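You operate a simulated robot arm through the tools that you are given. There is no shell and no other tool. Be economical: measure what you need, move in short steps, check, and stop when the job is done.

You run a simulated robot arm. Do the job below in one go: nothing can be reset, and whatever is moved stays where it is left.

Task
Coat one good length at 5 metres a minute under the lamp.
Fine: LAMP to ON, both sliders to HALF, set the pace knob, then press GO once.

Only the result counts: the job must be done as asked and must still hold three seconds after the hand-in. Knocking over, shifting, dropping, spilling or breaking anything else fails it.

Robot
A 7-joint arm with a two-finger parallel gripper on a trunk, on a base that drives. Base frame: it is fixed to the floor where the robot stands at the start and does not move with it; the origin is under the middle of the robot, x ahead of it, y to its left, z up. Readings come in mm, degrees, newtons and seconds.
Its first joint turns from -166.0 to 166.0 degrees. Places, roughly: lamp selector of the drier [800, 0, 1200]; entry slider [500, 1100, 1200]; exit slider [600, 600, 1200]; pace knob [700, 200, 1300]; green button on the drier control box [700, 300, 1300]; light plate [900, 200, 800]. Payload 1.57 kg.
The tool frame sits at the grasp point between the pads (the TCP): z along the fingers, y along the line on which they close. The tips reach 30 mm beyond it. Largest opening 110 mm; finger width 24, thickness 12; the body of the gripper, 48 by 112 mm, starts 78 mm behind the TCP.
Orientation is that of the tool frame in the base frame, as a unit quaternion [w, x, y, z]. With the fingers straight down and closing along the base's y, the tool's x points along the base's -x, its y along +y and its z along -z.

Tools
- The arm moves only by the tool step_arm. Its argument "steps" is a list that holds one entry, the list of rows, each a list of 7 numbers: the shift along the tool's x, y, z in mm, then the turn, a rotation vector about the tool's x, y, z in rad, then the gripper command, from -1 (fully open) to 1 (shut), values between in proportion. In form: [[[x, y, z, rx, ry, rz, gripper], ...]]. A call has 1 to 8 rows; each row shifts and turns the commanded pose from where the row before left it, along the tool's axes as they then stand. Rows are played at 5 a second. More than 50 mm and 8.6 degrees between two rows, or a gripper value outside its range, and nothing of the call is played. Where a pose cannot be reached the arm comes as near as it can. A force on the tool above 40 N (or 10 N above the force at the start of the call, whichever is more), or a blocked arm, ends the call early, and 0.2 s more pass. Each finger travels about 45 mm/s and halts on what it meets, pressing with about 33 N; the grip force reading is that of the motor and also rises with nothing between the fingers. The clock runs only during rows and for 0.2 s after the last one: add rows that do not move to give the fingers time. It gives the time, the measured TCP pose, the force on the tool (base axes), the opening and the grip force at its end, in the units of the frame above (readings bear some noise), and new pictures: "show" is both (left out), scene, wrist or none.
- Cameras (640 x 400 px; columns grow to the right, rows downward): "scene" is now at [20.4, 187.2, 1599.6]; the picture's right is [0.36, -0.93, 0.00], its down [-0.58, -0.23, -0.78] and it looks along [0.73, 0.28, -0.62] (base axes); focal length 247 px, centre (320, 200). "wrist" rides on the gripper at [70, 16, -141] in the tool frame; the picture's right is [-0.23, 0.97, 0.00], its down [-0.86, -0.20, -0.48] and it looks along [-0.47, -0.11, 0.88] (tool axes); focal length 222 px, centre (320, 200). There is no depth. A picture from a camera that has moved, and an enlarged one, comes with that camera's place and axes in the base frame and with its lens.
- lift_body(by): slides the trunk up (or, below 0, down) by that many mm; the arm and the scene camera ride with it, the base frame stays. It gives what a move gives, with no picture.
- roll_base(legs): drives the robot by 1 to 6 legs, each [ahead, turn to the left] in mm and degrees, along the robot's own axes; the way and the turn of a leg run together, so that a leg with both is an arc; at most 1500 mm and 180 degrees a leg. The arm and the cameras ride along, it lands a little off, and it stops where it bumps. It gives what a move gives, and a new picture of the scene camera.
- head_to(pan, tilt): turns the head with the scene camera to pan (to the left, within 155 degrees either way) and tilt (down, from -29 to 69), counted from straight ahead of the robot. It gives what a move gives, and a new picture of the scene camera.
- inspect(camera, box): a new picture of the part [left, top, right, bottom] of that camera's present view, enlarged. The clock stands still meanwhile.
- finish_job(): hands the job in; it is judged then, once.

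Go step by step. Nothing tells you exact positions but the pictures and the camera data: compare them with the known pose of the tool, close in by small moves and look again before you grip or let go. The budget is 120 turns and 170 pictures, counting those below and the enlarged ones. Unless the task says otherwise, let go and move clear before handing in, and close with one line.

The tools are called after "Emit:" as name(argument=value, ...) on one line, values as JSON. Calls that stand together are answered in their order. step_arm: Moves the arm, as the interface text tells. Its arguments: {"type":"object","properties":{"steps":{"type":"array"},"show":{"type":"string","enum":["both","scene","wrist","none"]}},"required":["steps"]} The other tools are called the same way: lift_body (by) slides the trunk up or down; roll_base (legs) drives the base; head_to (pan, tilt) turns the head that bears the scene camera; inspect (camera, box) takes an enlarged picture of a part of a camera's view; finish_job () hands the job in.

At the start:

```text
time: 0.0
eef_pos: [469.0, 227.6, 999.5]
ee_rot: [0.0, 0.001, 1.0, 0.0]
ft_force: [0.5, -0.3, -0.2]
width: 110.0
grasp_force: 0.0
trunk travel left (down, up): [-525.0, 65.0]
robot x, y, heading: [0.5, 1.7, 0.1]
head pan, tilt: [21.3, 38.5]
```

scene: 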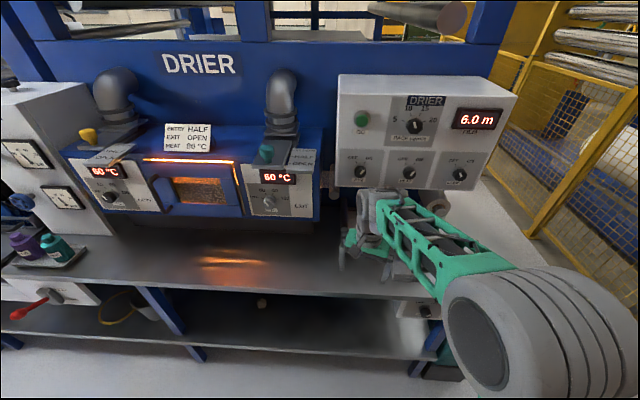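
wrist: 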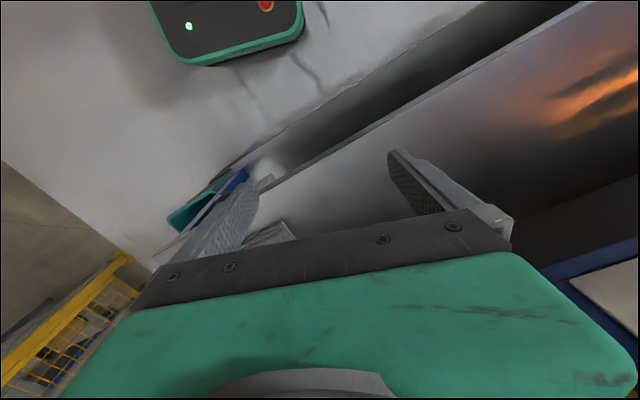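

I see a drier with two slider dampers, a note card and a control box with knobs. I'll enlarge the parts first.

Emit:
inspect(camera="scene", box=[330, 70, 530, 195])

Emit:
inspect(camera="scene", box=[60, 60, 330, 229])

Emit:
inspect(camera="scene", box=[0, 200, 480, 400])

```text
3.20 times, centred on (430, 132) of scene
camera zoom: at [20.4, 187.2, 1599.6], right [0.36, -0.93, 0.0], down [-0.58, -0.23, -0.78], along [0.73, 0.28, -0.62], focal length 792 px, centre (-32, 416)
```

zoom: 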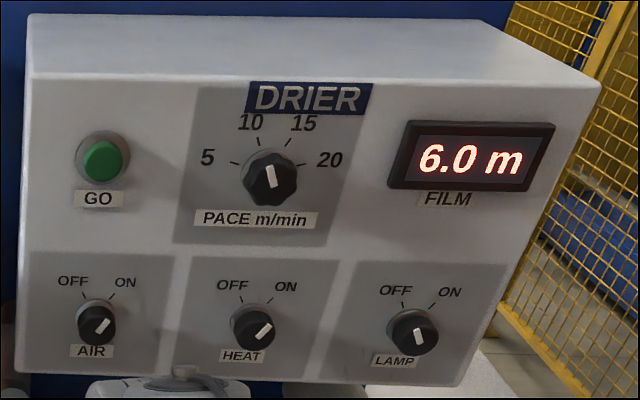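

```text
2.37 times, centred on (195, 144) of scene
camera zoom: at [20.4, 187.2, 1599.6], right [0.36, -0.93, 0.0], down [-0.58, -0.23, -0.78], along [0.73, 0.28, -0.62], focal length 586 px, centre (616, 331)
```

zoom: 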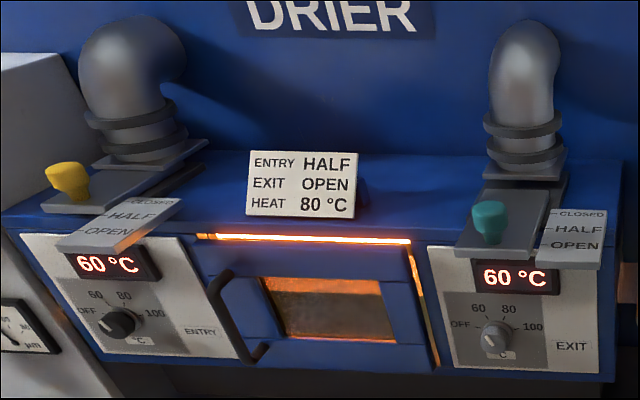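

```text
1.33 times, centred on (240, 300) of scene
camera zoom: at [20.4, 187.2, 1599.6], right [0.36, -0.93, 0.0], down [-0.58, -0.23, -0.78], along [0.73, 0.28, -0.62], focal length 330 px, centre (427, 67)
```

zoom: 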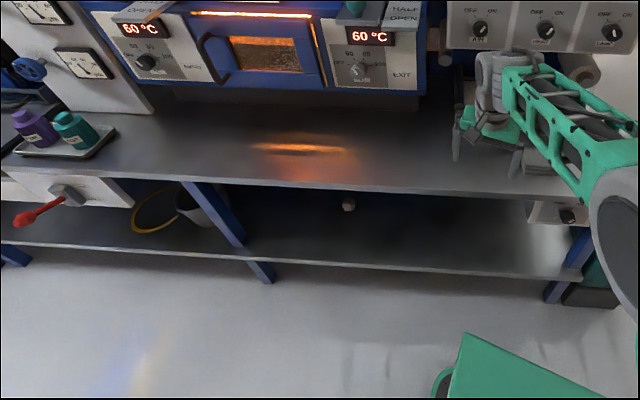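

The control box has LAMP and PACE knobs and GO. The card disagrees with the request on the exit slider, so I'll follow the request. First I raise the arm and turn the tool to point forward.

Emit:
step_arm(steps=[[[0, 0, -50, 0, 0, 0, -1], [0, 0, -50, 0, 0, 0, -1], [0, 0, -50, 0, 0, 0, -1], [0, 0, -50, 0, 0, 0, -1], [0, 0, 0, 0, -0.1428, 0, -1], [0, 0, 0, 0, -0.1428, 0, -1], [0, 0, 0, 0, -0.1428, 0, -1], [0, 0, 0, 0, -0.1428, 0, -1]]], show="none")

Emit:
step_arm(steps=[[[0, 0, 0, 0, -0.1428, 0, -1], [0, 0, 0, 0, -0.1428, 0, -1], [0, 0, 0, 0, -0.1428, 0, -1], [0, 0, 0, 0, -0.1428, 0, -1], [0, 0, 0, 0, -0.1428, 0, -1], [0, 0, 0, 0, -0.1428, 0, -1], [0, 0, 0, 0, -0.1428, 0, -1], [0, 0, 0, 0, 0, 0, -1]]])

```text
time: 1.8
eef_pos: [469.4, 226.7, 1201.2]
ee_rot: [0.283, 0.0, 0.959, 0.0]
ft_force: [-1.0, -0.3, -0.3]
width: 109.6
grasp_force: 0.1
trunk travel left (down, up): [-525.0, 65.0]
robot x, y, heading: [1.0, -0.1, -0.1]
head pan, tilt: [21.3, 38.5]
```

```text
time: 3.6
eef_pos: [469.4, 226.7, 1201.4]
ee_rot: [0.708, 0.0, 0.707, 0.0]
ft_force: [-0.5, -0.3, 0.4]
width: 110.0
grasp_force: 0.1
trunk travel left (down, up): [-525.0, 65.0]
robot x, y, heading: [-2.7, 1.4, 0.1]
head pan, tilt: [21.3, 38.5]
camera scene: at [20.4, 187.4, 1599.6], right [0.36, -0.93, 0.0], down [-0.58, -0.23, -0.78], along [0.73, 0.28, -0.62], focal length 247 px, centre (320, 200)
camera wrist: at [328.6, 243.3, 1130.6], right [0.0, 0.97, 0.23], down [-0.48, -0.2, 0.85], along [0.88, -0.11, 0.47], focal length 222 px, centre (320, 200)
```

scene: 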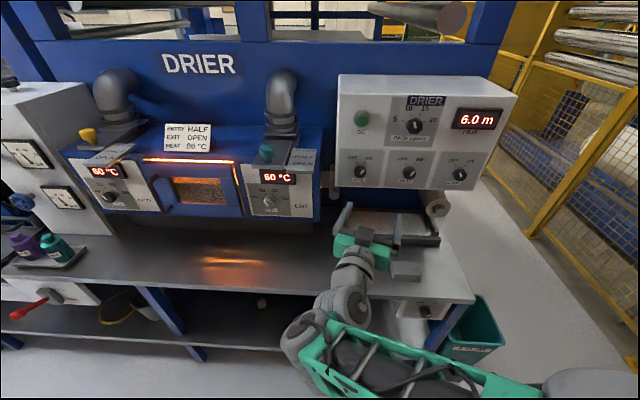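
wrist: 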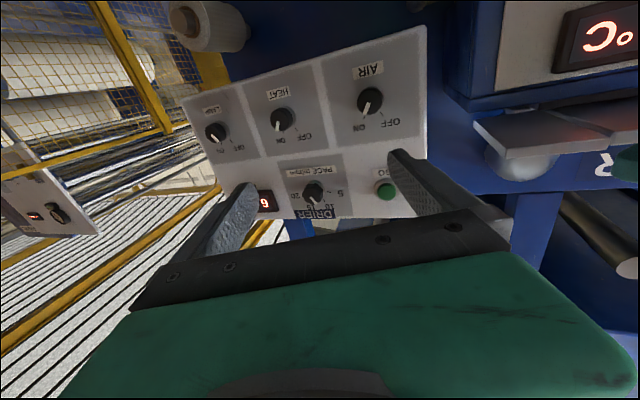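

Emit:
step_arm(steps=[[[0, -50, 0, -0.126, 0, 0, -1], [0, -50, 0, -0.127, 0, 0, -1], [0, -50, 0, 0, 0, 0, -1], [0, -50, 0, 0, 0, 0, -1], [0, 0, 50, 0, 0, 0, -1], [0, 0, 50, 0, 0, 0, -1], [0, 0, 0, 0, 0, 0, -1]]], show="wrist")

Emit:
inspect(camera="wrist", box=[160, 0, 480, 200])

```text
time: 5.2
eef_pos: [598.6, 56.7, 1200.5]
ee_rot: [0.701, -0.089, 0.702, 0.089]
ft_force: [0.3, 0.1, 0.2]
width: 109.7
grasp_force: 0.0
trunk travel left (down, up): [-525.0, 65.0]
robot x, y, heading: [3.1, -1.5, 0.2]
head pan, tilt: [21.3, 38.5]
camera wrist: at [457.5, 37.1, 1130.8], right [-0.24, 0.94, 0.23], down [-0.41, -0.31, 0.86], along [0.88, 0.11, 0.47], focal length 222 px, centre (320, 200)
```

wrist: 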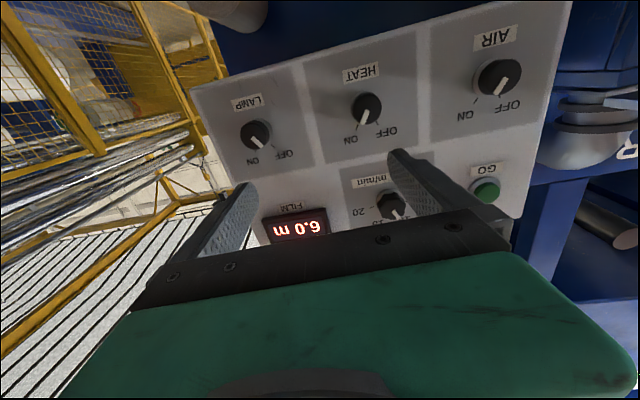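

```text
2.00 times, centred on (320, 100) of wrist
camera zoom: at [457.5, 37.1, 1130.8], right [-0.24, 0.94, 0.23], down [-0.41, -0.31, 0.86], along [0.88, 0.11, 0.47], focal length 444 px, centre (320, 400)
```

zoom: 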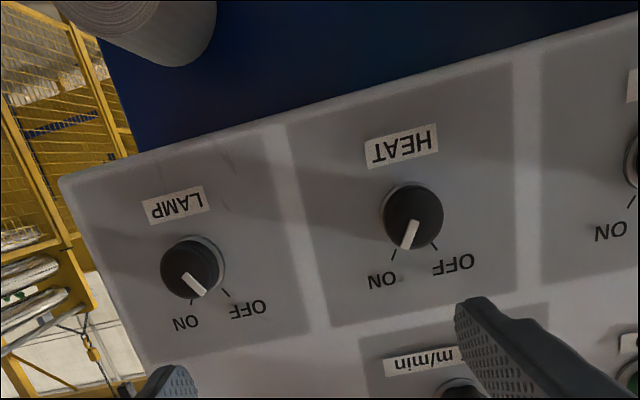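

Lamp is OFF and its knob is around (793, 14, 1178); the panel is yawed about 14.5°. I align in front of it and pre-roll the gripper.

Emit:
step_arm(steps=[[[5.6, -22.4, 29.4, 0, 0, 0, -1], [5.6, -22.4, 29.4, 0, 0, 0, -1], [5.6, -22.4, 29.4, 0, 0, 0, -1], [5.6, -22.4, 29.4, 0, 0, 0, -1], [0, 0, 0, 0, 0, -0.148, -1], [0, 0, 0, 0, 0, -0.148, -1], [0, 0, 0, 0, 0, -0.148, -1], [0, 0, 0, 0, 0, -0.148, -1]]])

```text
time: 7.0
eef_pos: [733.8, -0.2, 1178.5]
ee_rot: [0.697, -0.291, 0.645, -0.121]
ft_force: [0.5, 0.9, 0.1]
width: 110.0
grasp_force: 0.0
trunk travel left (down, up): [-525.0, 65.0]
robot x, y, heading: [0.6, -0.0, -0.1]
head pan, tilt: [21.3, 38.5]
camera scene: at [20.3, 187.2, 1599.6], right [0.36, -0.93, 0.0], down [-0.58, -0.23, -0.78], along [0.73, 0.28, -0.62], focal length 247 px, centre (320, 200)
camera wrist: at [604.0, -62.3, 1110.9], right [-0.23, 0.9, -0.36], down [-0.54, 0.18, 0.82], along [0.81, 0.39, 0.45], focal length 222 px, centre (320, 200)
```

scene: 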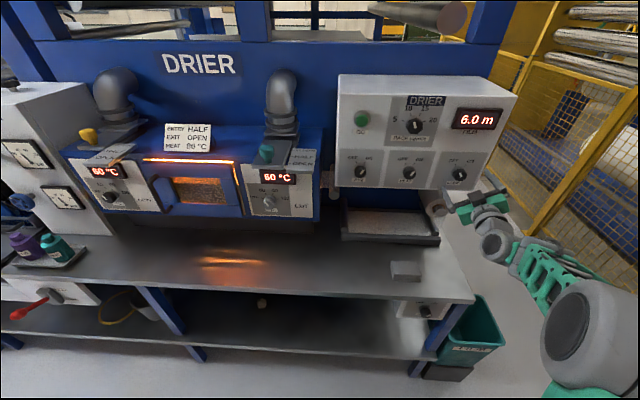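
wrist: 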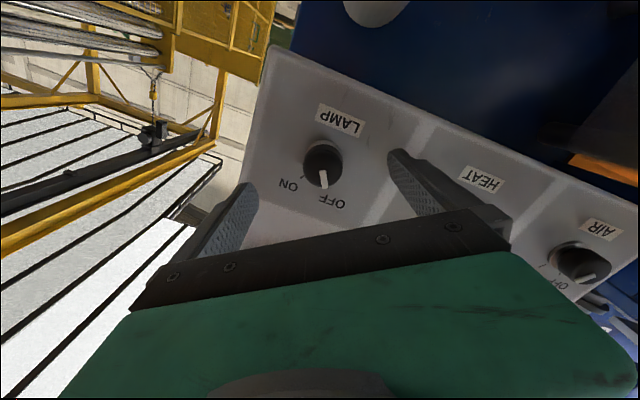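

Emit:
step_arm(steps=[[[2, 1.4, 20, 0, 0, 0, -0.4], [0, 0, 20, 0, 0, 0, -0.4], [0, 0, 0, 0, 0, 0, -0.4]]])

Emit:
inspect(camera="wrist", box=[160, 50, 480, 250])

Emit:
inspect(camera="scene", box=[330, 70, 530, 195])

```text
time: 7.8
eef_pos: [772.5, 8.6, 1176.0]
ee_rot: [0.697, -0.29, 0.645, -0.119]
ft_force: [-0.7, -0.3, -0.7]
width: 77.0
grasp_force: 0.1
trunk travel left (down, up): [-525.0, 65.0]
robot x, y, heading: [-1.8, 0.5, 0.0]
head pan, tilt: [21.3, 38.5]
camera scene: at [20.4, 187.2, 1599.6], right [0.36, -0.93, 0.0], down [-0.58, -0.23, -0.78], along [0.73, 0.28, -0.62], focal length 247 px, centre (320, 200)
camera wrist: at [643.1, -52.0, 1108.7], right [-0.23, 0.91, -0.35], down [-0.54, 0.18, 0.82], along [0.81, 0.38, 0.45], focal length 222 px, centre (320, 200)
```

scene: 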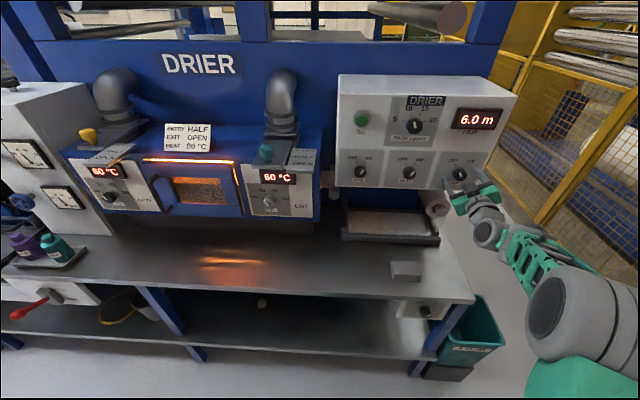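
wrist: 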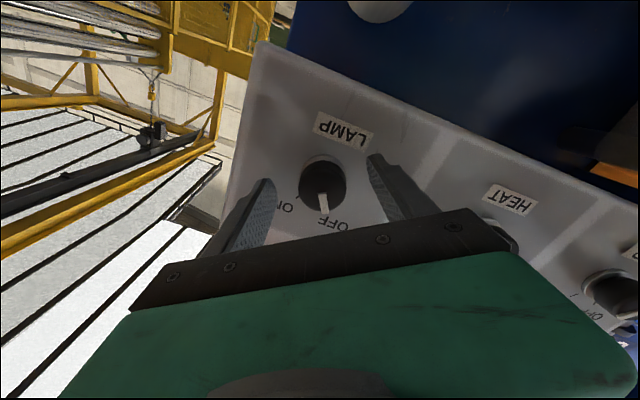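

```text
2.00 times, centred on (320, 150) of wrist
camera zoom: at [643.1, -52.0, 1108.7], right [-0.23, 0.91, -0.35], down [-0.54, 0.18, 0.82], along [0.81, 0.38, 0.45], focal length 444 px, centre (320, 300)
```

zoom: 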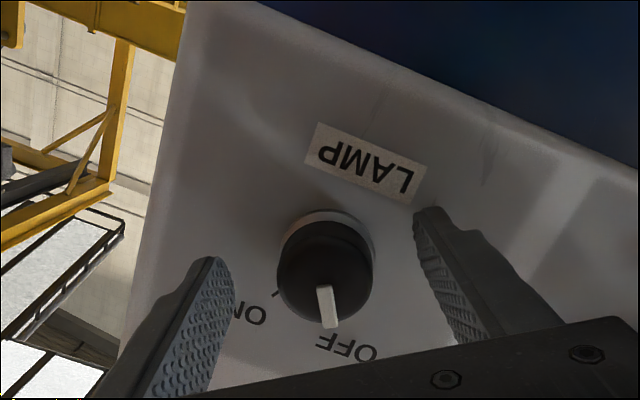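

```text
3.20 times, centred on (430, 132) of scene
camera zoom: at [20.4, 187.2, 1599.6], right [0.36, -0.93, 0.0], down [-0.58, -0.23, -0.78], along [0.73, 0.28, -0.62], focal length 792 px, centre (-32, 416)
```

zoom: 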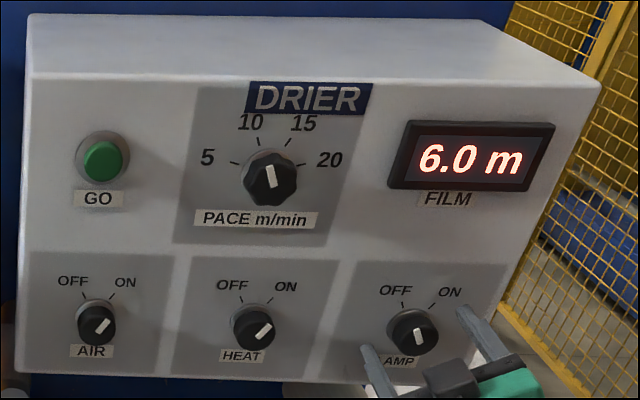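

Emit:
step_arm(steps=[[[0, 0, 5, 0, 0, 0, -0.4], [0, 0, 0, 0, 0, 0, 1], [0, 0, 0, 0, 0, 0, 1], [0, 0, 0, 0, 0, 0, 1], [0, 0, 0, 0, 0, 0, 1]]])

```text
time: 9.0
eef_pos: [777.8, 10.9, 1173.6]
ee_rot: [0.696, -0.291, 0.645, -0.118]
ft_force: [-1.2, 2.5, -2.7]
width: 38.4
grasp_force: 29.2
trunk travel left (down, up): [-525.0, 65.0]
robot x, y, heading: [0.5, -2.6, 0.2]
head pan, tilt: [21.3, 38.5]
camera scene: at [20.4, 187.5, 1599.5], right [0.36, -0.93, 0.0], down [-0.58, -0.23, -0.78], along [0.73, 0.28, -0.62], focal length 247 px, centre (320, 200)
camera wrist: at [647.6, -50.0, 1107.9], right [-0.24, 0.9, -0.35], down [-0.54, 0.18, 0.82], along [0.81, 0.39, 0.45], focal length 222 px, centre (320, 200)
```

scene: 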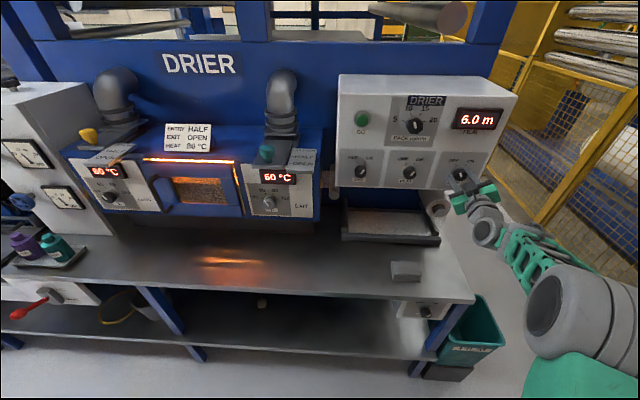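
wrist: 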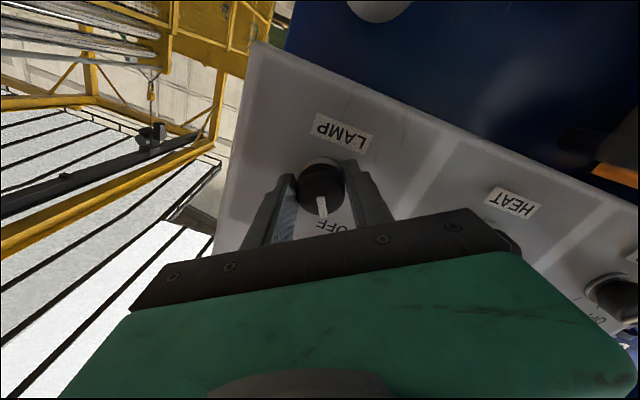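

Emit:
step_arm(steps=[[[0, 0, 0, 0, 0, 0.149, 1], [0, 0, 0, 0, 0, 0.149, 1], [0, 0, 0, 0, 0, 0.149, 1], [0, 0, 0, 0, 0, 0.149, 1], [0, 0, 0, 0, 0, 0.149, 1], [0, 0, 0, 0, 0, 0.149, 1], [0, 0, 0, 0, 0, 0.149, 1], [0, 0, 0, 0, 0, 0.149, 1]]])

Emit:
inspect(camera="wrist", box=[160, 50, 480, 250])

Emit:
inspect(camera="scene", box=[330, 70, 530, 195])

```text
time: 10.8
eef_pos: [777.1, 11.1, 1176.2]
ee_rot: [0.645, 0.122, 0.695, 0.293]
ft_force: [-3.9, 16.9, -0.1]
width: 38.4
grasp_force: 44.3
trunk travel left (down, up): [-525.0, 65.0]
robot x, y, heading: [3.8, 2.2, 0.1]
head pan, tilt: [21.3, 38.5]
camera scene: at [19.5, 190.3, 1599.3], right [0.36, -0.93, 0.0], down [-0.58, -0.23, -0.78], along [0.73, 0.28, -0.62], focal length 247 px, centre (320, 200)
camera wrist: at [627.9, 27.3, 1128.9], right [-0.17, 0.65, 0.74], down [-0.3, -0.75, 0.59], along [0.94, -0.12, 0.33], focal length 222 px, centre (320, 200)
```

scene: 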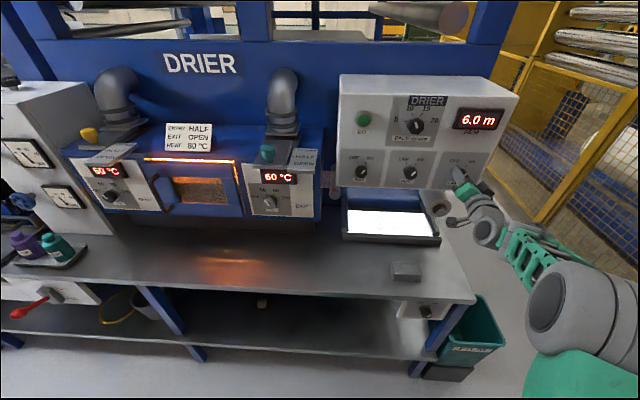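
wrist: 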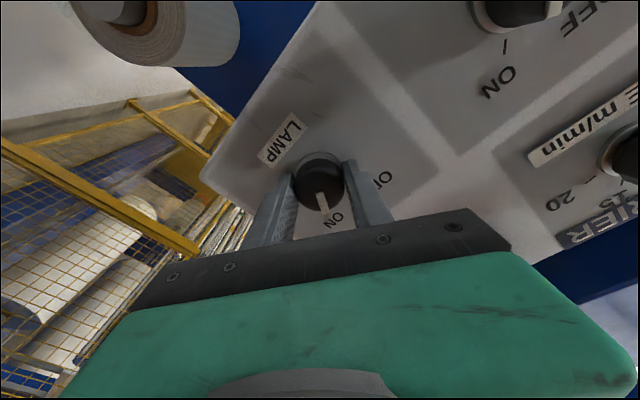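

```text
2.00 times, centred on (320, 150) of wrist
camera zoom: at [627.9, 27.3, 1128.9], right [-0.17, 0.65, 0.74], down [-0.3, -0.75, 0.59], along [0.94, -0.12, 0.33], focal length 444 px, centre (320, 300)
```

zoom: 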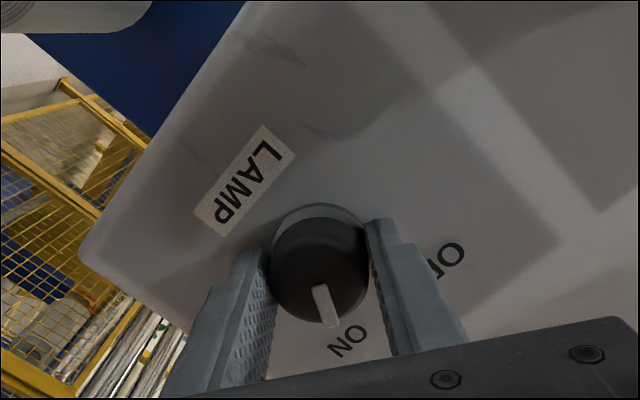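

```text
3.20 times, centred on (430, 132) of scene
camera zoom: at [19.5, 190.3, 1599.3], right [0.36, -0.93, 0.0], down [-0.58, -0.23, -0.78], along [0.73, 0.28, -0.62], focal length 792 px, centre (-32, 416)
```

zoom: 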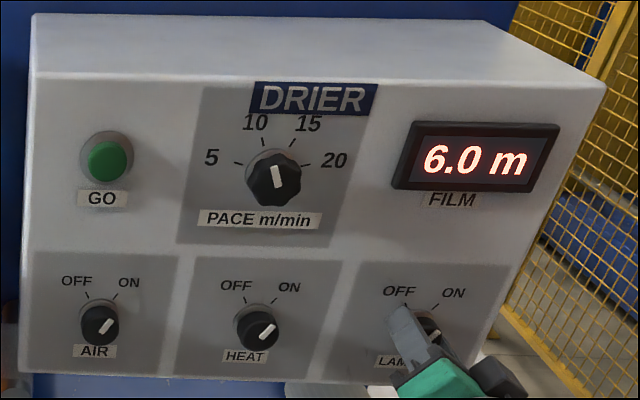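

The light plate lit up. I release, back off, and check the pointer.

Emit:
step_arm(steps=[[[0, 0, 0, 0, 0, 0, -0.3], [0, 0, 0, 0, 0, 0, -0.3], [0, 0, 0, 0, 0, 0, -0.3], [0, 0, -30, 0, 0, 0, -0.3], [0, 0, -40, 0, 0, 0, -0.3], [0, 0, -40, 0, 0, -0.149, -0.3], [0, 0, 0, 0, 0, -0.149, -0.3], [0, 0, 0, 0, 0, -0.149, -0.3]]], show="none")

Emit:
step_arm(steps=[[[0, 0, 0, 0, 0, -0.149, -0.3], [0, 40, 0, 0, 0, 0, -0.3], [0, 40, 0, 0, 0, 0, -0.3], [-40, 40, 0, 0, 0, 0, -0.3], [-45, 0, 0, 0, 0, 0, -0.3], [-45, 0, 0, 0, 0, 0, -0.3], [0, 0, 0, 0, 0, 0, -0.3]]])

Emit:
inspect(camera="wrist", box=[80, 0, 560, 240])

Emit:
inspect(camera="scene", box=[330, 70, 530, 195])

```text
time: 12.6
eef_pos: [670.6, -17.8, 1175.3]
ee_rot: [0.692, -0.035, 0.706, 0.142]
ft_force: [-0.3, 0.8, 0.6]
width: 71.5
grasp_force: 0.0
trunk travel left (down, up): [-525.0, 65.0]
robot x, y, heading: [0.5, -2.7, 0.0]
head pan, tilt: [21.3, 38.5]
```

```text
refused: row 4 steps farther than a row can; nothing moved
```

```text
1.33 times, centred on (320, 120) of wrist
camera zoom: at [527.7, -27.8, 1108.8], right [-0.23, 0.9, 0.37], down [-0.38, -0.44, 0.82], along [0.89, 0.05, 0.44], focal length 296 px, centre (320, 307)
```

zoom: 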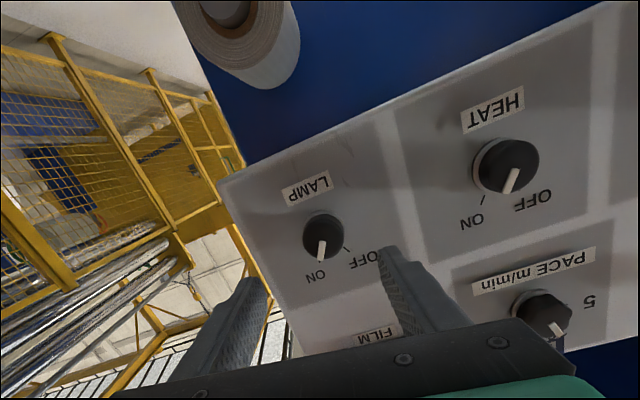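

```text
3.20 times, centred on (430, 132) of scene
camera zoom: at [20.6, 187.3, 1599.6], right [0.36, -0.93, 0.0], down [-0.58, -0.23, -0.78], along [0.73, 0.28, -0.62], focal length 792 px, centre (-32, 416)
```

zoom: 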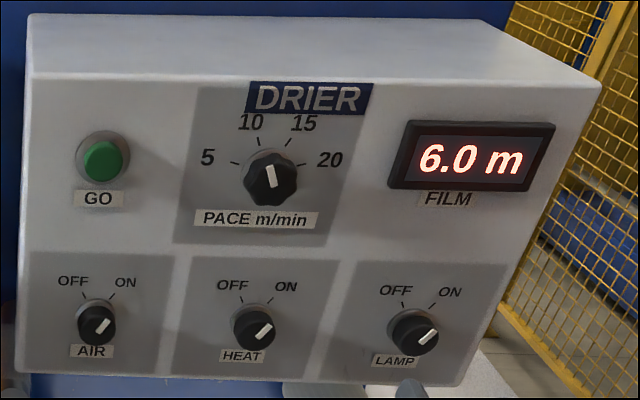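

Lamp is ON. Next the pace knob, near (754, 181, 1331); I move in front of it for a closer look.

Emit:
step_arm(steps=[[[0, 0, 0, 0, 0, -0.149, -0.3], [-31.2, 34.2, 8, 0, 0, 0, -0.3], [-31.2, 34.2, 8, 0, 0, 0, -0.3], [-31.2, 34.2, 8, 0, 0, 0, -0.3], [-31.2, 34.2, 8, 0, 0, 0, -0.3], [-31.2, 34.2, 8, 0, 0, 0, -0.3], [0, 0, 0, 0, 0, 0, -0.3]]])

Emit:
inspect(camera="wrist", box=[160, 0, 480, 200])

```text
time: 14.2
eef_pos: [667.8, 158.2, 1330.9]
ee_rot: [0.701, -0.088, 0.702, 0.09]
ft_force: [0.5, 0.2, -0.5]
width: 71.4
grasp_force: 0.1
trunk travel left (down, up): [-525.0, 65.0]
robot x, y, heading: [-2.6, 0.2, -0.1]
head pan, tilt: [21.3, 38.5]
camera scene: at [20.3, 187.4, 1599.6], right [0.36, -0.93, 0.0], down [-0.58, -0.23, -0.78], along [0.73, 0.28, -0.62], focal length 247 px, centre (320, 200)
camera wrist: at [527.2, 138.2, 1262.8], right [-0.24, 0.94, 0.23], down [-0.41, -0.32, 0.85], along [0.88, 0.11, 0.47], focal length 222 px, centre (320, 200)
```

scene: 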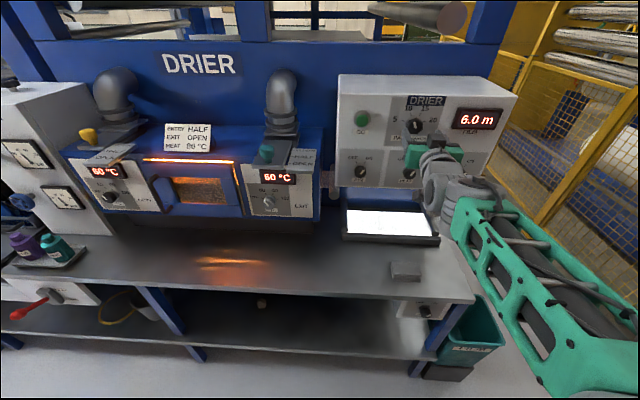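
wrist: 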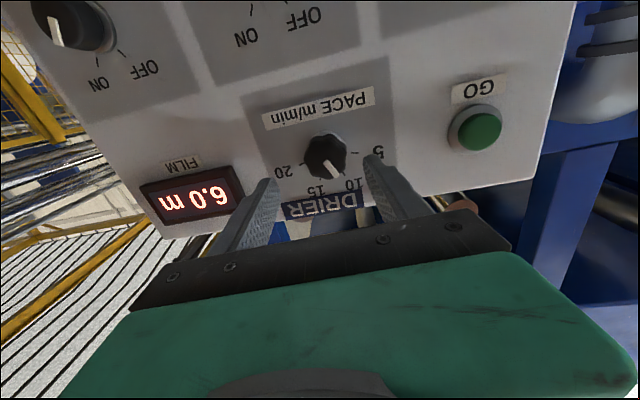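

```text
2.00 times, centred on (320, 100) of wrist
camera zoom: at [527.2, 138.2, 1262.8], right [-0.24, 0.94, 0.23], down [-0.41, -0.32, 0.85], along [0.88, 0.11, 0.47], focal length 444 px, centre (320, 400)
```

zoom: 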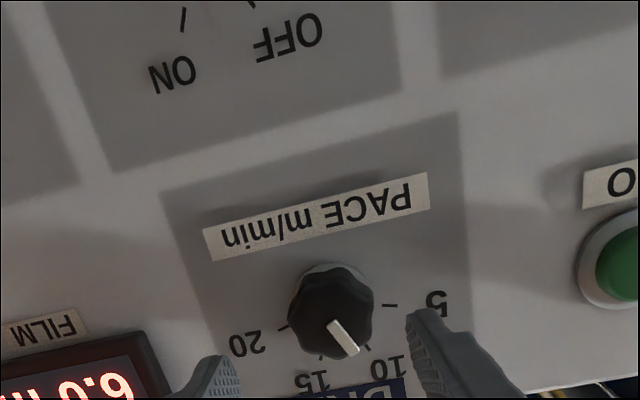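

Pace points at 10; 5 lies about 47° counter-clockwise. I centre, pre-roll, advance and grip.

Emit:
step_arm(steps=[[[-1.5, 4, 40, 0, 0, 0, -0.3], [0, 0, 0, 0, 0, 0.14, -0.3], [0, 0, 0, 0, 0, 0.14, -0.3], [0, 0, 0, 0, 0, 0.14, -0.3], [0, 0, 15, 0, 0, 0, -0.3], [0, 0, 15, 0, 0, 0, -0.3], [0, 0, 0, 0, 0, 0, -0.3]]], show="wrist")

Emit:
inspect(camera="wrist", box=[160, 50, 480, 250])

```text
time: 15.7
eef_pos: [724.5, 177.8, 1334.3]
ee_rot: [0.665, 0.06, 0.705, 0.236]
ft_force: [-41.8, -14.6, -1.9]
width: 68.6
grasp_force: 0.0
trunk travel left (down, up): [-525.0, 65.0]
robot x, y, heading: [-0.1, -0.7, -0.1]
head pan, tilt: [21.3, 38.5]
stopped in row 7: the force on the tool passed its limit (the readings are from after the stop); the commanded pose is now the measured one
camera wrist: at [577.1, 183.3, 1277.2], right [-0.2, 0.77, 0.61], down [-0.33, -0.64, 0.7], along [0.92, -0.06, 0.38], focal length 222 px, centre (320, 200)
```

wrist: 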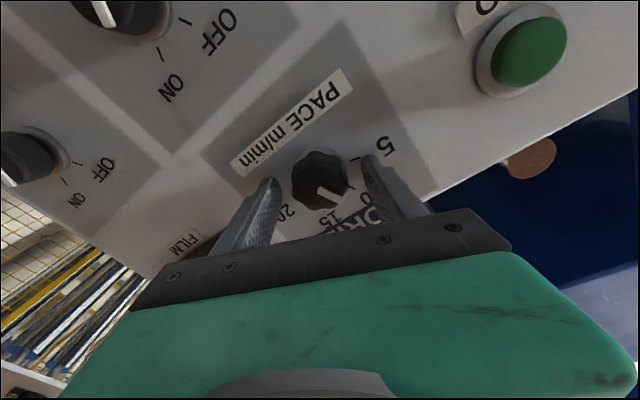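

```text
2.00 times, centred on (320, 150) of wrist
camera zoom: at [577.1, 183.3, 1277.2], right [-0.2, 0.77, 0.61], down [-0.33, -0.64, 0.7], along [0.92, -0.06, 0.38], focal length 444 px, centre (320, 300)
```

zoom: 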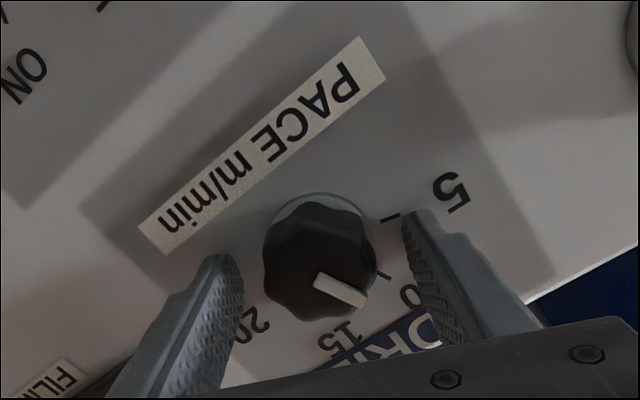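

The tips touched the panel, so I back off a little, recentre and close.

Emit:
step_arm(steps=[[[0, 0, -5, 0, 0, 0, -0.3], [4.5, 0.8, 0, 0, 0, 0, -0.3], [0, 0, 0, 0, 0, 0, 1], [0, 0, 0, 0, 0, 0, 1], [0, 0, 0, 0, 0, 0, 1], [0, 0, 0, 0, 0, 0, 1]]], show="wrist")

Emit:
inspect(camera="wrist", box=[160, 50, 480, 250])

Emit:
inspect(camera="scene", box=[330, 70, 530, 195])

```text
time: 17.1
eef_pos: [723.1, 180.2, 1325.2]
ee_rot: [0.663, 0.061, 0.708, 0.235]
ft_force: [-15.2, -0.9, 3.2]
width: 42.7
grasp_force: 35.2
trunk travel left (down, up): [-525.0, 65.0]
robot x, y, heading: [-3.8, 4.6, 0.1]
head pan, tilt: [21.3, 38.5]
camera wrist: at [576.0, 186.7, 1270.3], right [-0.2, 0.77, 0.61], down [-0.32, -0.64, 0.7], along [0.93, -0.06, 0.37], focal length 222 px, centre (320, 200)
```

wrist: 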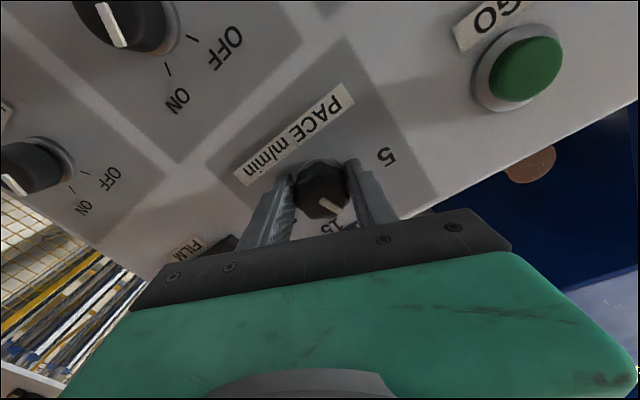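

```text
2.00 times, centred on (320, 150) of wrist
camera zoom: at [576.0, 186.7, 1270.3], right [-0.2, 0.77, 0.61], down [-0.32, -0.64, 0.7], along [0.93, -0.06, 0.37], focal length 444 px, centre (320, 300)
```

zoom: 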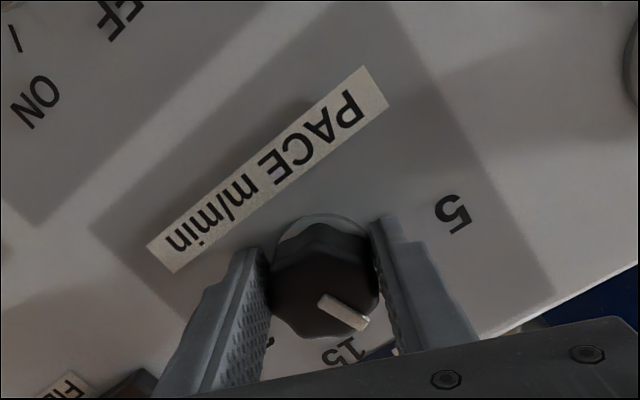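

```text
3.20 times, centred on (430, 132) of scene
camera zoom: at [16.4, 187.0, 1599.6], right [0.36, -0.93, 0.0], down [-0.58, -0.23, -0.78], along [0.73, 0.28, -0.62], focal length 792 px, centre (-32, 416)
```

zoom: 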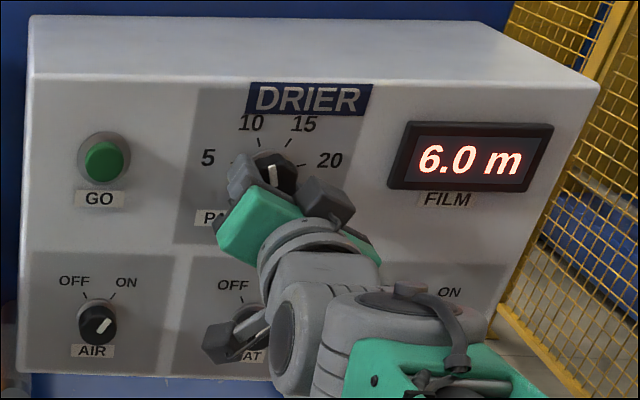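

Emit:
step_arm(steps=[[[0, 0, -2, 0, 0, -0.1367, 1], [0, 0, 0, 0, 0, -0.1367, 1], [0, 0, 0, 0, 0, -0.1367, 1], [0, 0, 0, 0, 0, -0.1367, 1], [0, 0, 0, 0, 0, -0.1367, 1], [0, 0, 0, 0, 0, -0.1367, 1], [0, 0, 0, 0, 0, 0, 1]]], show="wrist")

Emit:
inspect(camera="wrist", box=[160, 50, 480, 250])

Emit:
inspect(camera="scene", box=[330, 70, 530, 195])

```text
time: 18.6
eef_pos: [724.8, 177.1, 1325.6]
ee_rot: [0.702, -0.227, 0.673, -0.05]
ft_force: [2.4, -12.9, 6.4]
width: 42.0
grasp_force: 45.0
trunk travel left (down, up): [-525.0, 65.0]
robot x, y, heading: [0.4, -0.8, 0.0]
head pan, tilt: [21.3, 38.5]
camera wrist: at [590.7, 129.9, 1256.6], right [-0.25, 0.95, -0.17], down [-0.49, 0.02, 0.87], along [0.83, 0.3, 0.46], focal length 222 px, centre (320, 200)
```

wrist: 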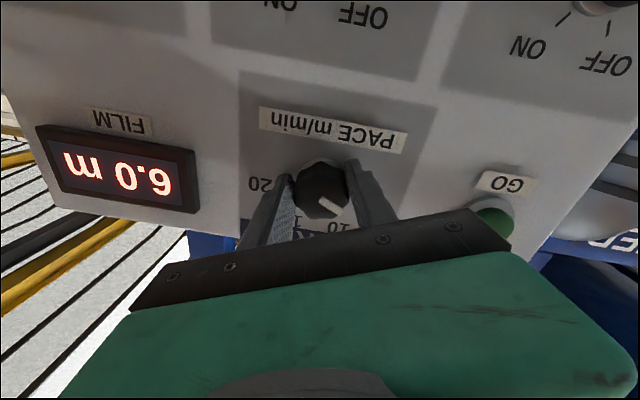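

```text
2.00 times, centred on (320, 150) of wrist
camera zoom: at [590.7, 129.9, 1256.6], right [-0.25, 0.95, -0.17], down [-0.49, 0.02, 0.87], along [0.83, 0.3, 0.46], focal length 444 px, centre (320, 300)
```

zoom: 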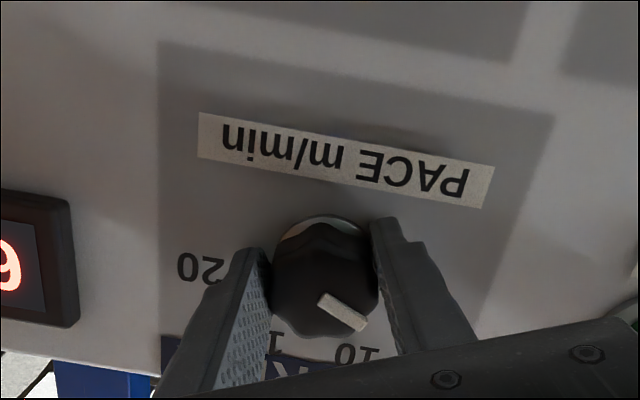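

```text
3.20 times, centred on (430, 132) of scene
camera zoom: at [19.8, 184.8, 1599.9], right [0.36, -0.93, 0.0], down [-0.58, -0.22, -0.78], along [0.73, 0.28, -0.62], focal length 792 px, centre (-32, 416)
```

zoom: 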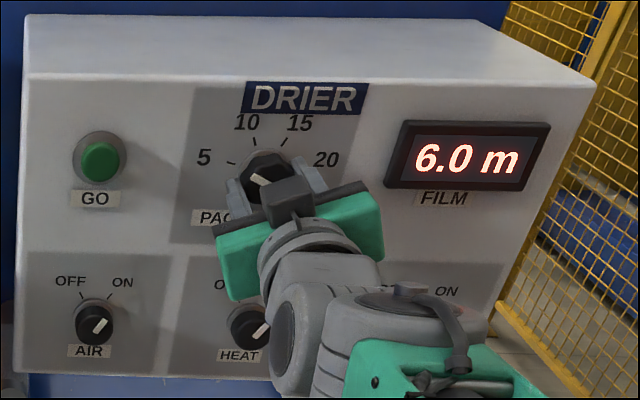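

Emit:
step_arm(steps=[[[0, 0, 0, 0, 0, 0, -0.3], [0, 0, 0, 0, 0, 0, -0.3], [0, 0, 0, 0, 0, 0, -0.3], [0, 0, -30, 0, 0, 0, -0.3], [0, 0, -40, 0, 0, 0, -0.3], [0, 0, 0, 0, 0, 0.136, -0.3], [0, 0, 0, 0, 0, 0.136, -0.3], [0, 0, 0, 0, 0, 0.136, -0.3]]], show="wrist")

Emit:
inspect(camera="wrist", box=[240, 80, 400, 180])

Emit:
inspect(camera="scene", box=[370, 85, 450, 135])

```text
time: 20.4
eef_pos: [656.6, 163.3, 1326.8]
ee_rot: [0.697, -0.085, 0.705, 0.095]
ft_force: [0.0, -0.2, -0.3]
width: 71.5
grasp_force: 0.1
trunk travel left (down, up): [-525.0, 65.0]
robot x, y, heading: [-1.9, 3.2, -0.1]
head pan, tilt: [21.3, 38.5]
camera wrist: at [515.1, 142.9, 1258.1], right [-0.24, 0.94, 0.24], down [-0.4, -0.32, 0.86], along [0.88, 0.11, 0.46], focal length 222 px, centre (320, 200)
```

wrist: 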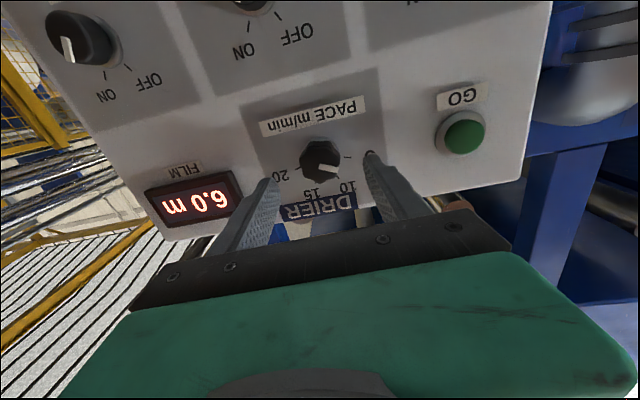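

```text
4.00 times, centred on (320, 130) of wrist
camera zoom: at [515.1, 142.9, 1258.1], right [-0.24, 0.94, 0.24], down [-0.4, -0.32, 0.86], along [0.88, 0.11, 0.46], focal length 888 px, centre (320, 480)
```

zoom: 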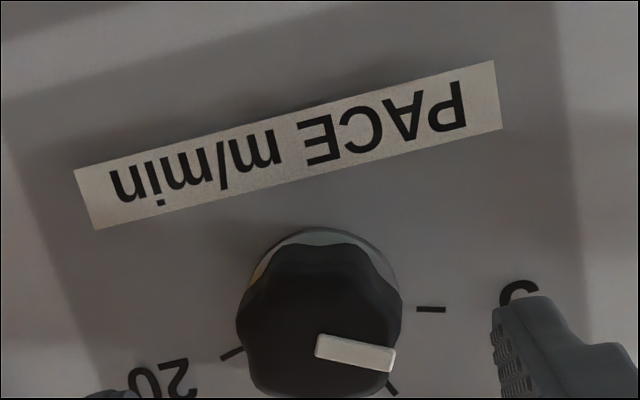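

```text
8.00 times, centred on (410, 110) of scene
camera zoom: at [19.5, 187.1, 1599.6], right [0.36, -0.93, 0.0], down [-0.58, -0.23, -0.78], along [0.73, 0.28, -0.62], focal length 1979 px, centre (-400, 920)
```

zoom: 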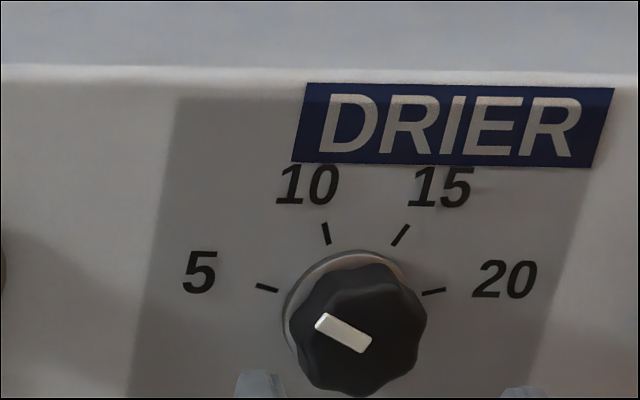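

The pointer sits about 6° short of 5. I re-grip and trim it.

Emit:
step_arm(steps=[[[-1, -1, 33, 0, 0, 0, -0.3], [0, 0, 31, 0, 0, 0, -0.3], [0, 0, 0, 0, 0, 0, 1], [0, 0, 0, 0, 0, 0, 1], [0, 0, 0, 0, 0, 0, 1], [0, 0, 0, 0, 0, -0.055, 1], [0, 0, 0, 0, 0, -0.06, 1], [0, 0, 0, 0, 0, 0, 1]]], show="none")

Emit:
inspect(camera="scene", box=[370, 85, 450, 135])

Emit:
step_arm(steps=[[[0, 0, 0, 0, 0, 0, -0.3], [0, 0, 0, 0, 0, 0, -0.3], [0, 0, 0, 0, 0, 0, -0.3], [0, 0, -30, 0, 0, 0, -0.3], [0, 0, -40, 0, 0, 0, -0.3], [0, 0, 0, 0, 0, 0.115, -0.3], [0, 0, 0, 0, 0, 0, -0.3]]], show="none")

Emit:
inspect(camera="wrist", box=[240, 80, 400, 180])

Emit:
inspect(camera="scene", box=[370, 85, 450, 135])

```text
time: 22.2
eef_pos: [719.4, 176.6, 1325.5]
ee_rot: [0.702, -0.126, 0.699, 0.054]
ft_force: [0.4, -1.9, 0.3]
width: 42.0
grasp_force: 44.7
trunk travel left (down, up): [-525.0, 65.0]
robot x, y, heading: [-2.0, -3.6, -0.1]
head pan, tilt: [21.3, 38.5]
```

```text
8.00 times, centred on (410, 110) of scene
camera zoom: at [19.7, 186.8, 1599.6], right [0.36, -0.93, 0.0], down [-0.58, -0.23, -0.78], along [0.73, 0.28, -0.62], focal length 1979 px, centre (-400, 920)
```

zoom: 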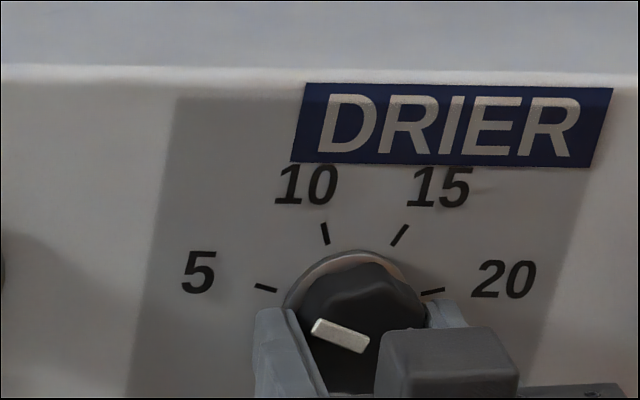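

```text
time: 23.9
eef_pos: [651.5, 159.2, 1326.9]
ee_rot: [0.698, -0.087, 0.705, 0.095]
ft_force: [0.5, 0.3, -0.5]
width: 71.4
grasp_force: 0.0
trunk travel left (down, up): [-525.0, 65.0]
robot x, y, heading: [-3.8, 1.9, -0.2]
head pan, tilt: [21.3, 38.5]
```

```text
4.00 times, centred on (320, 130) of wrist
camera zoom: at [510.3, 140.3, 1258.7], right [-0.24, 0.94, 0.24], down [-0.4, -0.32, 0.86], along [0.88, 0.11, 0.46], focal length 888 px, centre (320, 480)
```

zoom: 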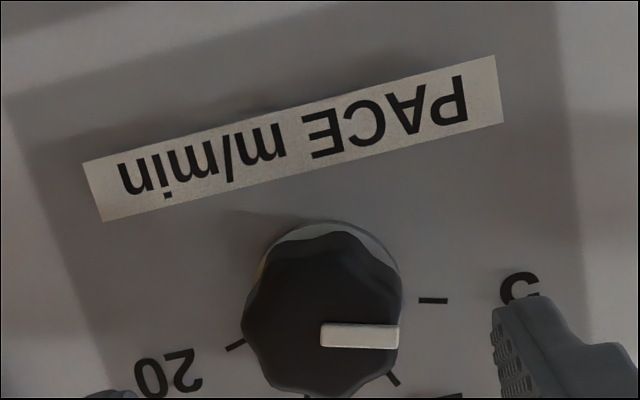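

```text
8.00 times, centred on (410, 110) of scene
camera zoom: at [19.9, 187.3, 1599.6], right [0.36, -0.93, 0.0], down [-0.58, -0.23, -0.78], along [0.73, 0.28, -0.62], focal length 1979 px, centre (-400, 920)
```

zoom: 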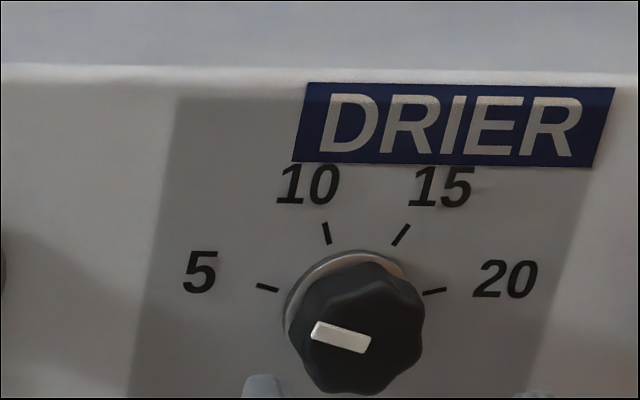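

Pace is now exactly on 5. Next the sliders: I look closer with the head.

Emit:
step_arm(steps=[[[0, 0, -50, 0, 0, 0, -0.3], [0, 0, -50, 0, 0, 0, -0.3], [0, 0, -50, 0, 0, 0, -0.3], [0, 0, -50, 0, 0, 0, -0.3], [0, 0, 0, 0, 0, 0, -0.3]]], show="none")

Emit:
head_to(pan=48, tilt=30)

Emit:
inspect(camera="scene", box=[280, 80, 480, 205])

```text
time: 25.0
eef_pos: [491.1, 116.8, 1237.6]
ee_rot: [0.625, -0.094, 0.771, 0.078]
ft_force: [0.6, -1.1, -0.5]
width: 71.4
grasp_force: 0.1
trunk travel left (down, up): [-525.0, 65.0]
robot x, y, heading: [2.2, 2.8, 0.2]
head pan, tilt: [21.3, 38.5]
stopped in row 5: the arm was blocked; the commanded pose is now the measured one
```

```text
time: 25.9
eef_pos: [491.4, 115.9, 1241.2]
ee_rot: [0.626, -0.094, 0.77, 0.079]
ft_force: [-0.1, 0.1, 0.2]
width: 71.5
grasp_force: 0.1
trunk travel left (down, up): [-525.0, 65.0]
robot x, y, heading: [1.1, -0.8, 0.1]
head pan, tilt: [48.0, 30.0]
camera scene: at [0.2, 223.1, 1612.3], right [0.74, -0.67, 0.0], down [-0.33, -0.37, -0.87], along [0.58, 0.64, -0.5], focal length 247 px, centre (320, 200)
```

scene: 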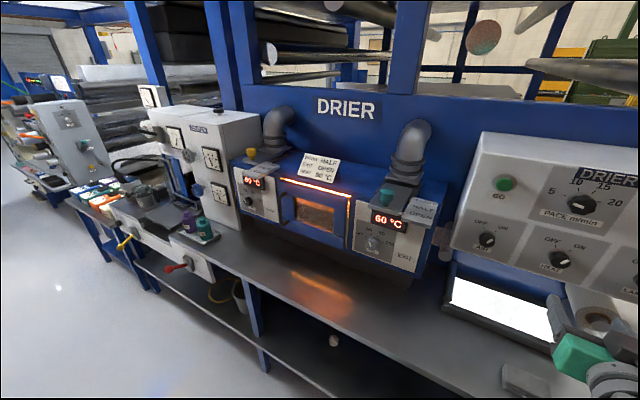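

```text
3.20 times, centred on (380, 142) of scene
camera zoom: at [0.2, 223.1, 1612.3], right [0.74, -0.67, 0.0], down [-0.33, -0.37, -0.87], along [0.58, 0.64, -0.5], focal length 792 px, centre (128, 384)
```

zoom: 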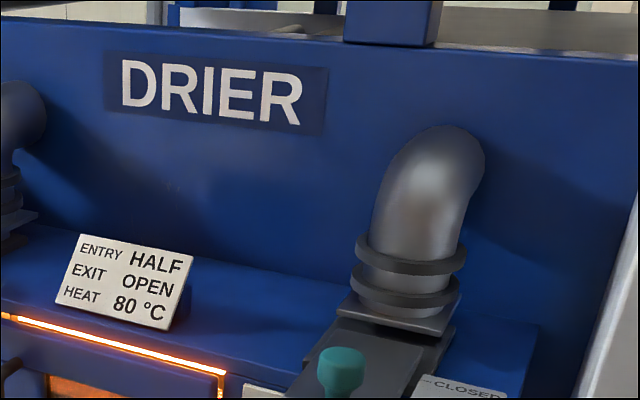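

Emit:
inspect(camera="scene", box=[340, 160, 460, 235])

Emit:
inspect(camera="scene", box=[210, 130, 330, 205])

```text
5.33 times, centred on (400, 198) of scene
camera zoom: at [0.2, 223.1, 1612.3], right [0.74, -0.67, 0.0], down [-0.33, -0.37, -0.87], along [0.58, 0.64, -0.5], focal length 1320 px, centre (-107, 213)
```

zoom: 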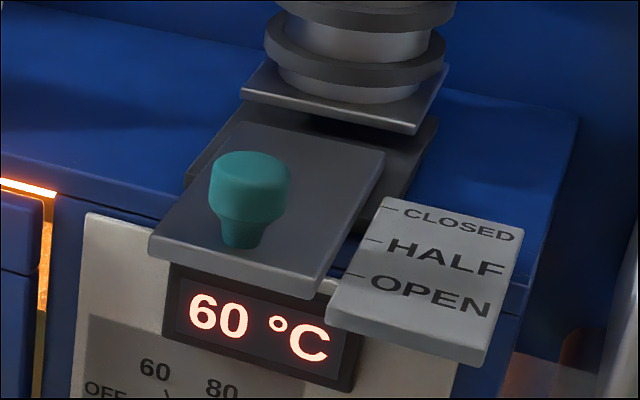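

```text
5.33 times, centred on (270, 168) of scene
camera zoom: at [0.2, 223.1, 1612.3], right [0.74, -0.67, 0.0], down [-0.33, -0.37, -0.87], along [0.58, 0.64, -0.5], focal length 1320 px, centre (587, 373)
```

zoom: 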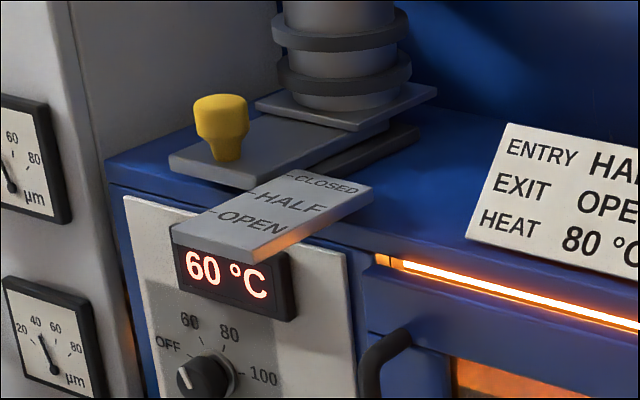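

By the knob position, entry is at CLOSED and exit is at OPEN; both must go to HALF. The machine is yawed ~14.5°, so I drive along its front to face the exit slider.

Emit:
roll_base(legs=[[0, 104.4], [450, 0], [0, -90]])

Emit:
head_to(pan=0, tilt=35)

```text
time: 36.8
eef_pos: [332.0, 675.6, 1240.9]
ee_rot: [0.61, -0.196, 0.751, 0.161]
ft_force: [0.1, 0.5, -0.3]
width: 71.3
grasp_force: 0.1
trunk travel left (down, up): [-525.0, 65.0]
robot x, y, heading: [-115.3, 436.6, 15.2]
head pan, tilt: [48.0, 30.0]
camera scene: at [-169.2, 650.9, 1612.8], right [0.89, -0.45, 0.0], down [-0.23, -0.45, -0.87], along [0.39, 0.77, -0.5], focal length 247 px, centre (320, 200)
```

scene: 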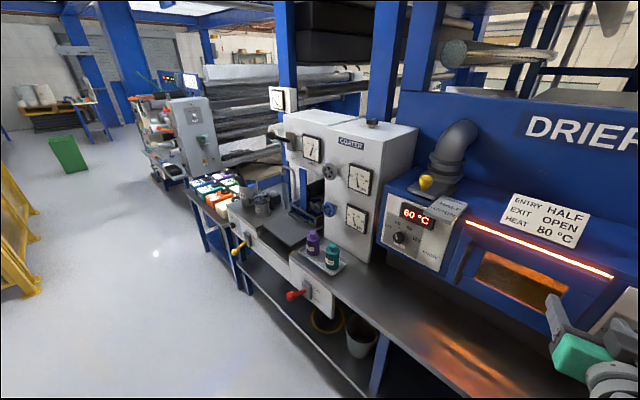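

```text
time: 38.0
eef_pos: [331.0, 675.3, 1239.9]
ee_rot: [0.61, -0.195, 0.751, 0.16]
ft_force: [0.8, 0.7, 0.2]
width: 71.3
grasp_force: 0.1
trunk travel left (down, up): [-525.0, 65.0]
robot x, y, heading: [-109.9, 433.2, 15.0]
head pan, tilt: [0.0, 35.0]
camera scene: at [-125.1, 593.2, 1605.0], right [0.26, -0.97, 0.0], down [-0.55, -0.15, -0.82], along [0.79, 0.21, -0.57], focal length 247 px, centre (320, 200)
```

scene: 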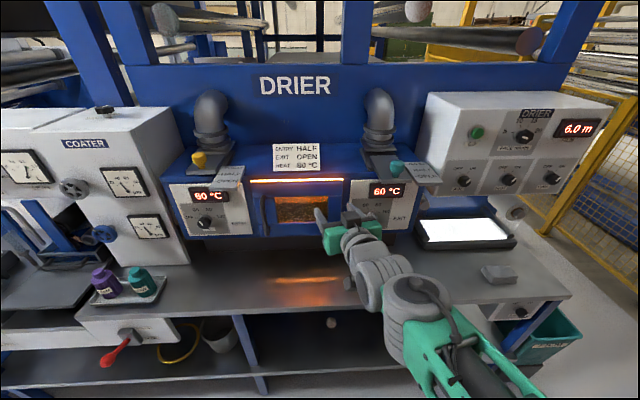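

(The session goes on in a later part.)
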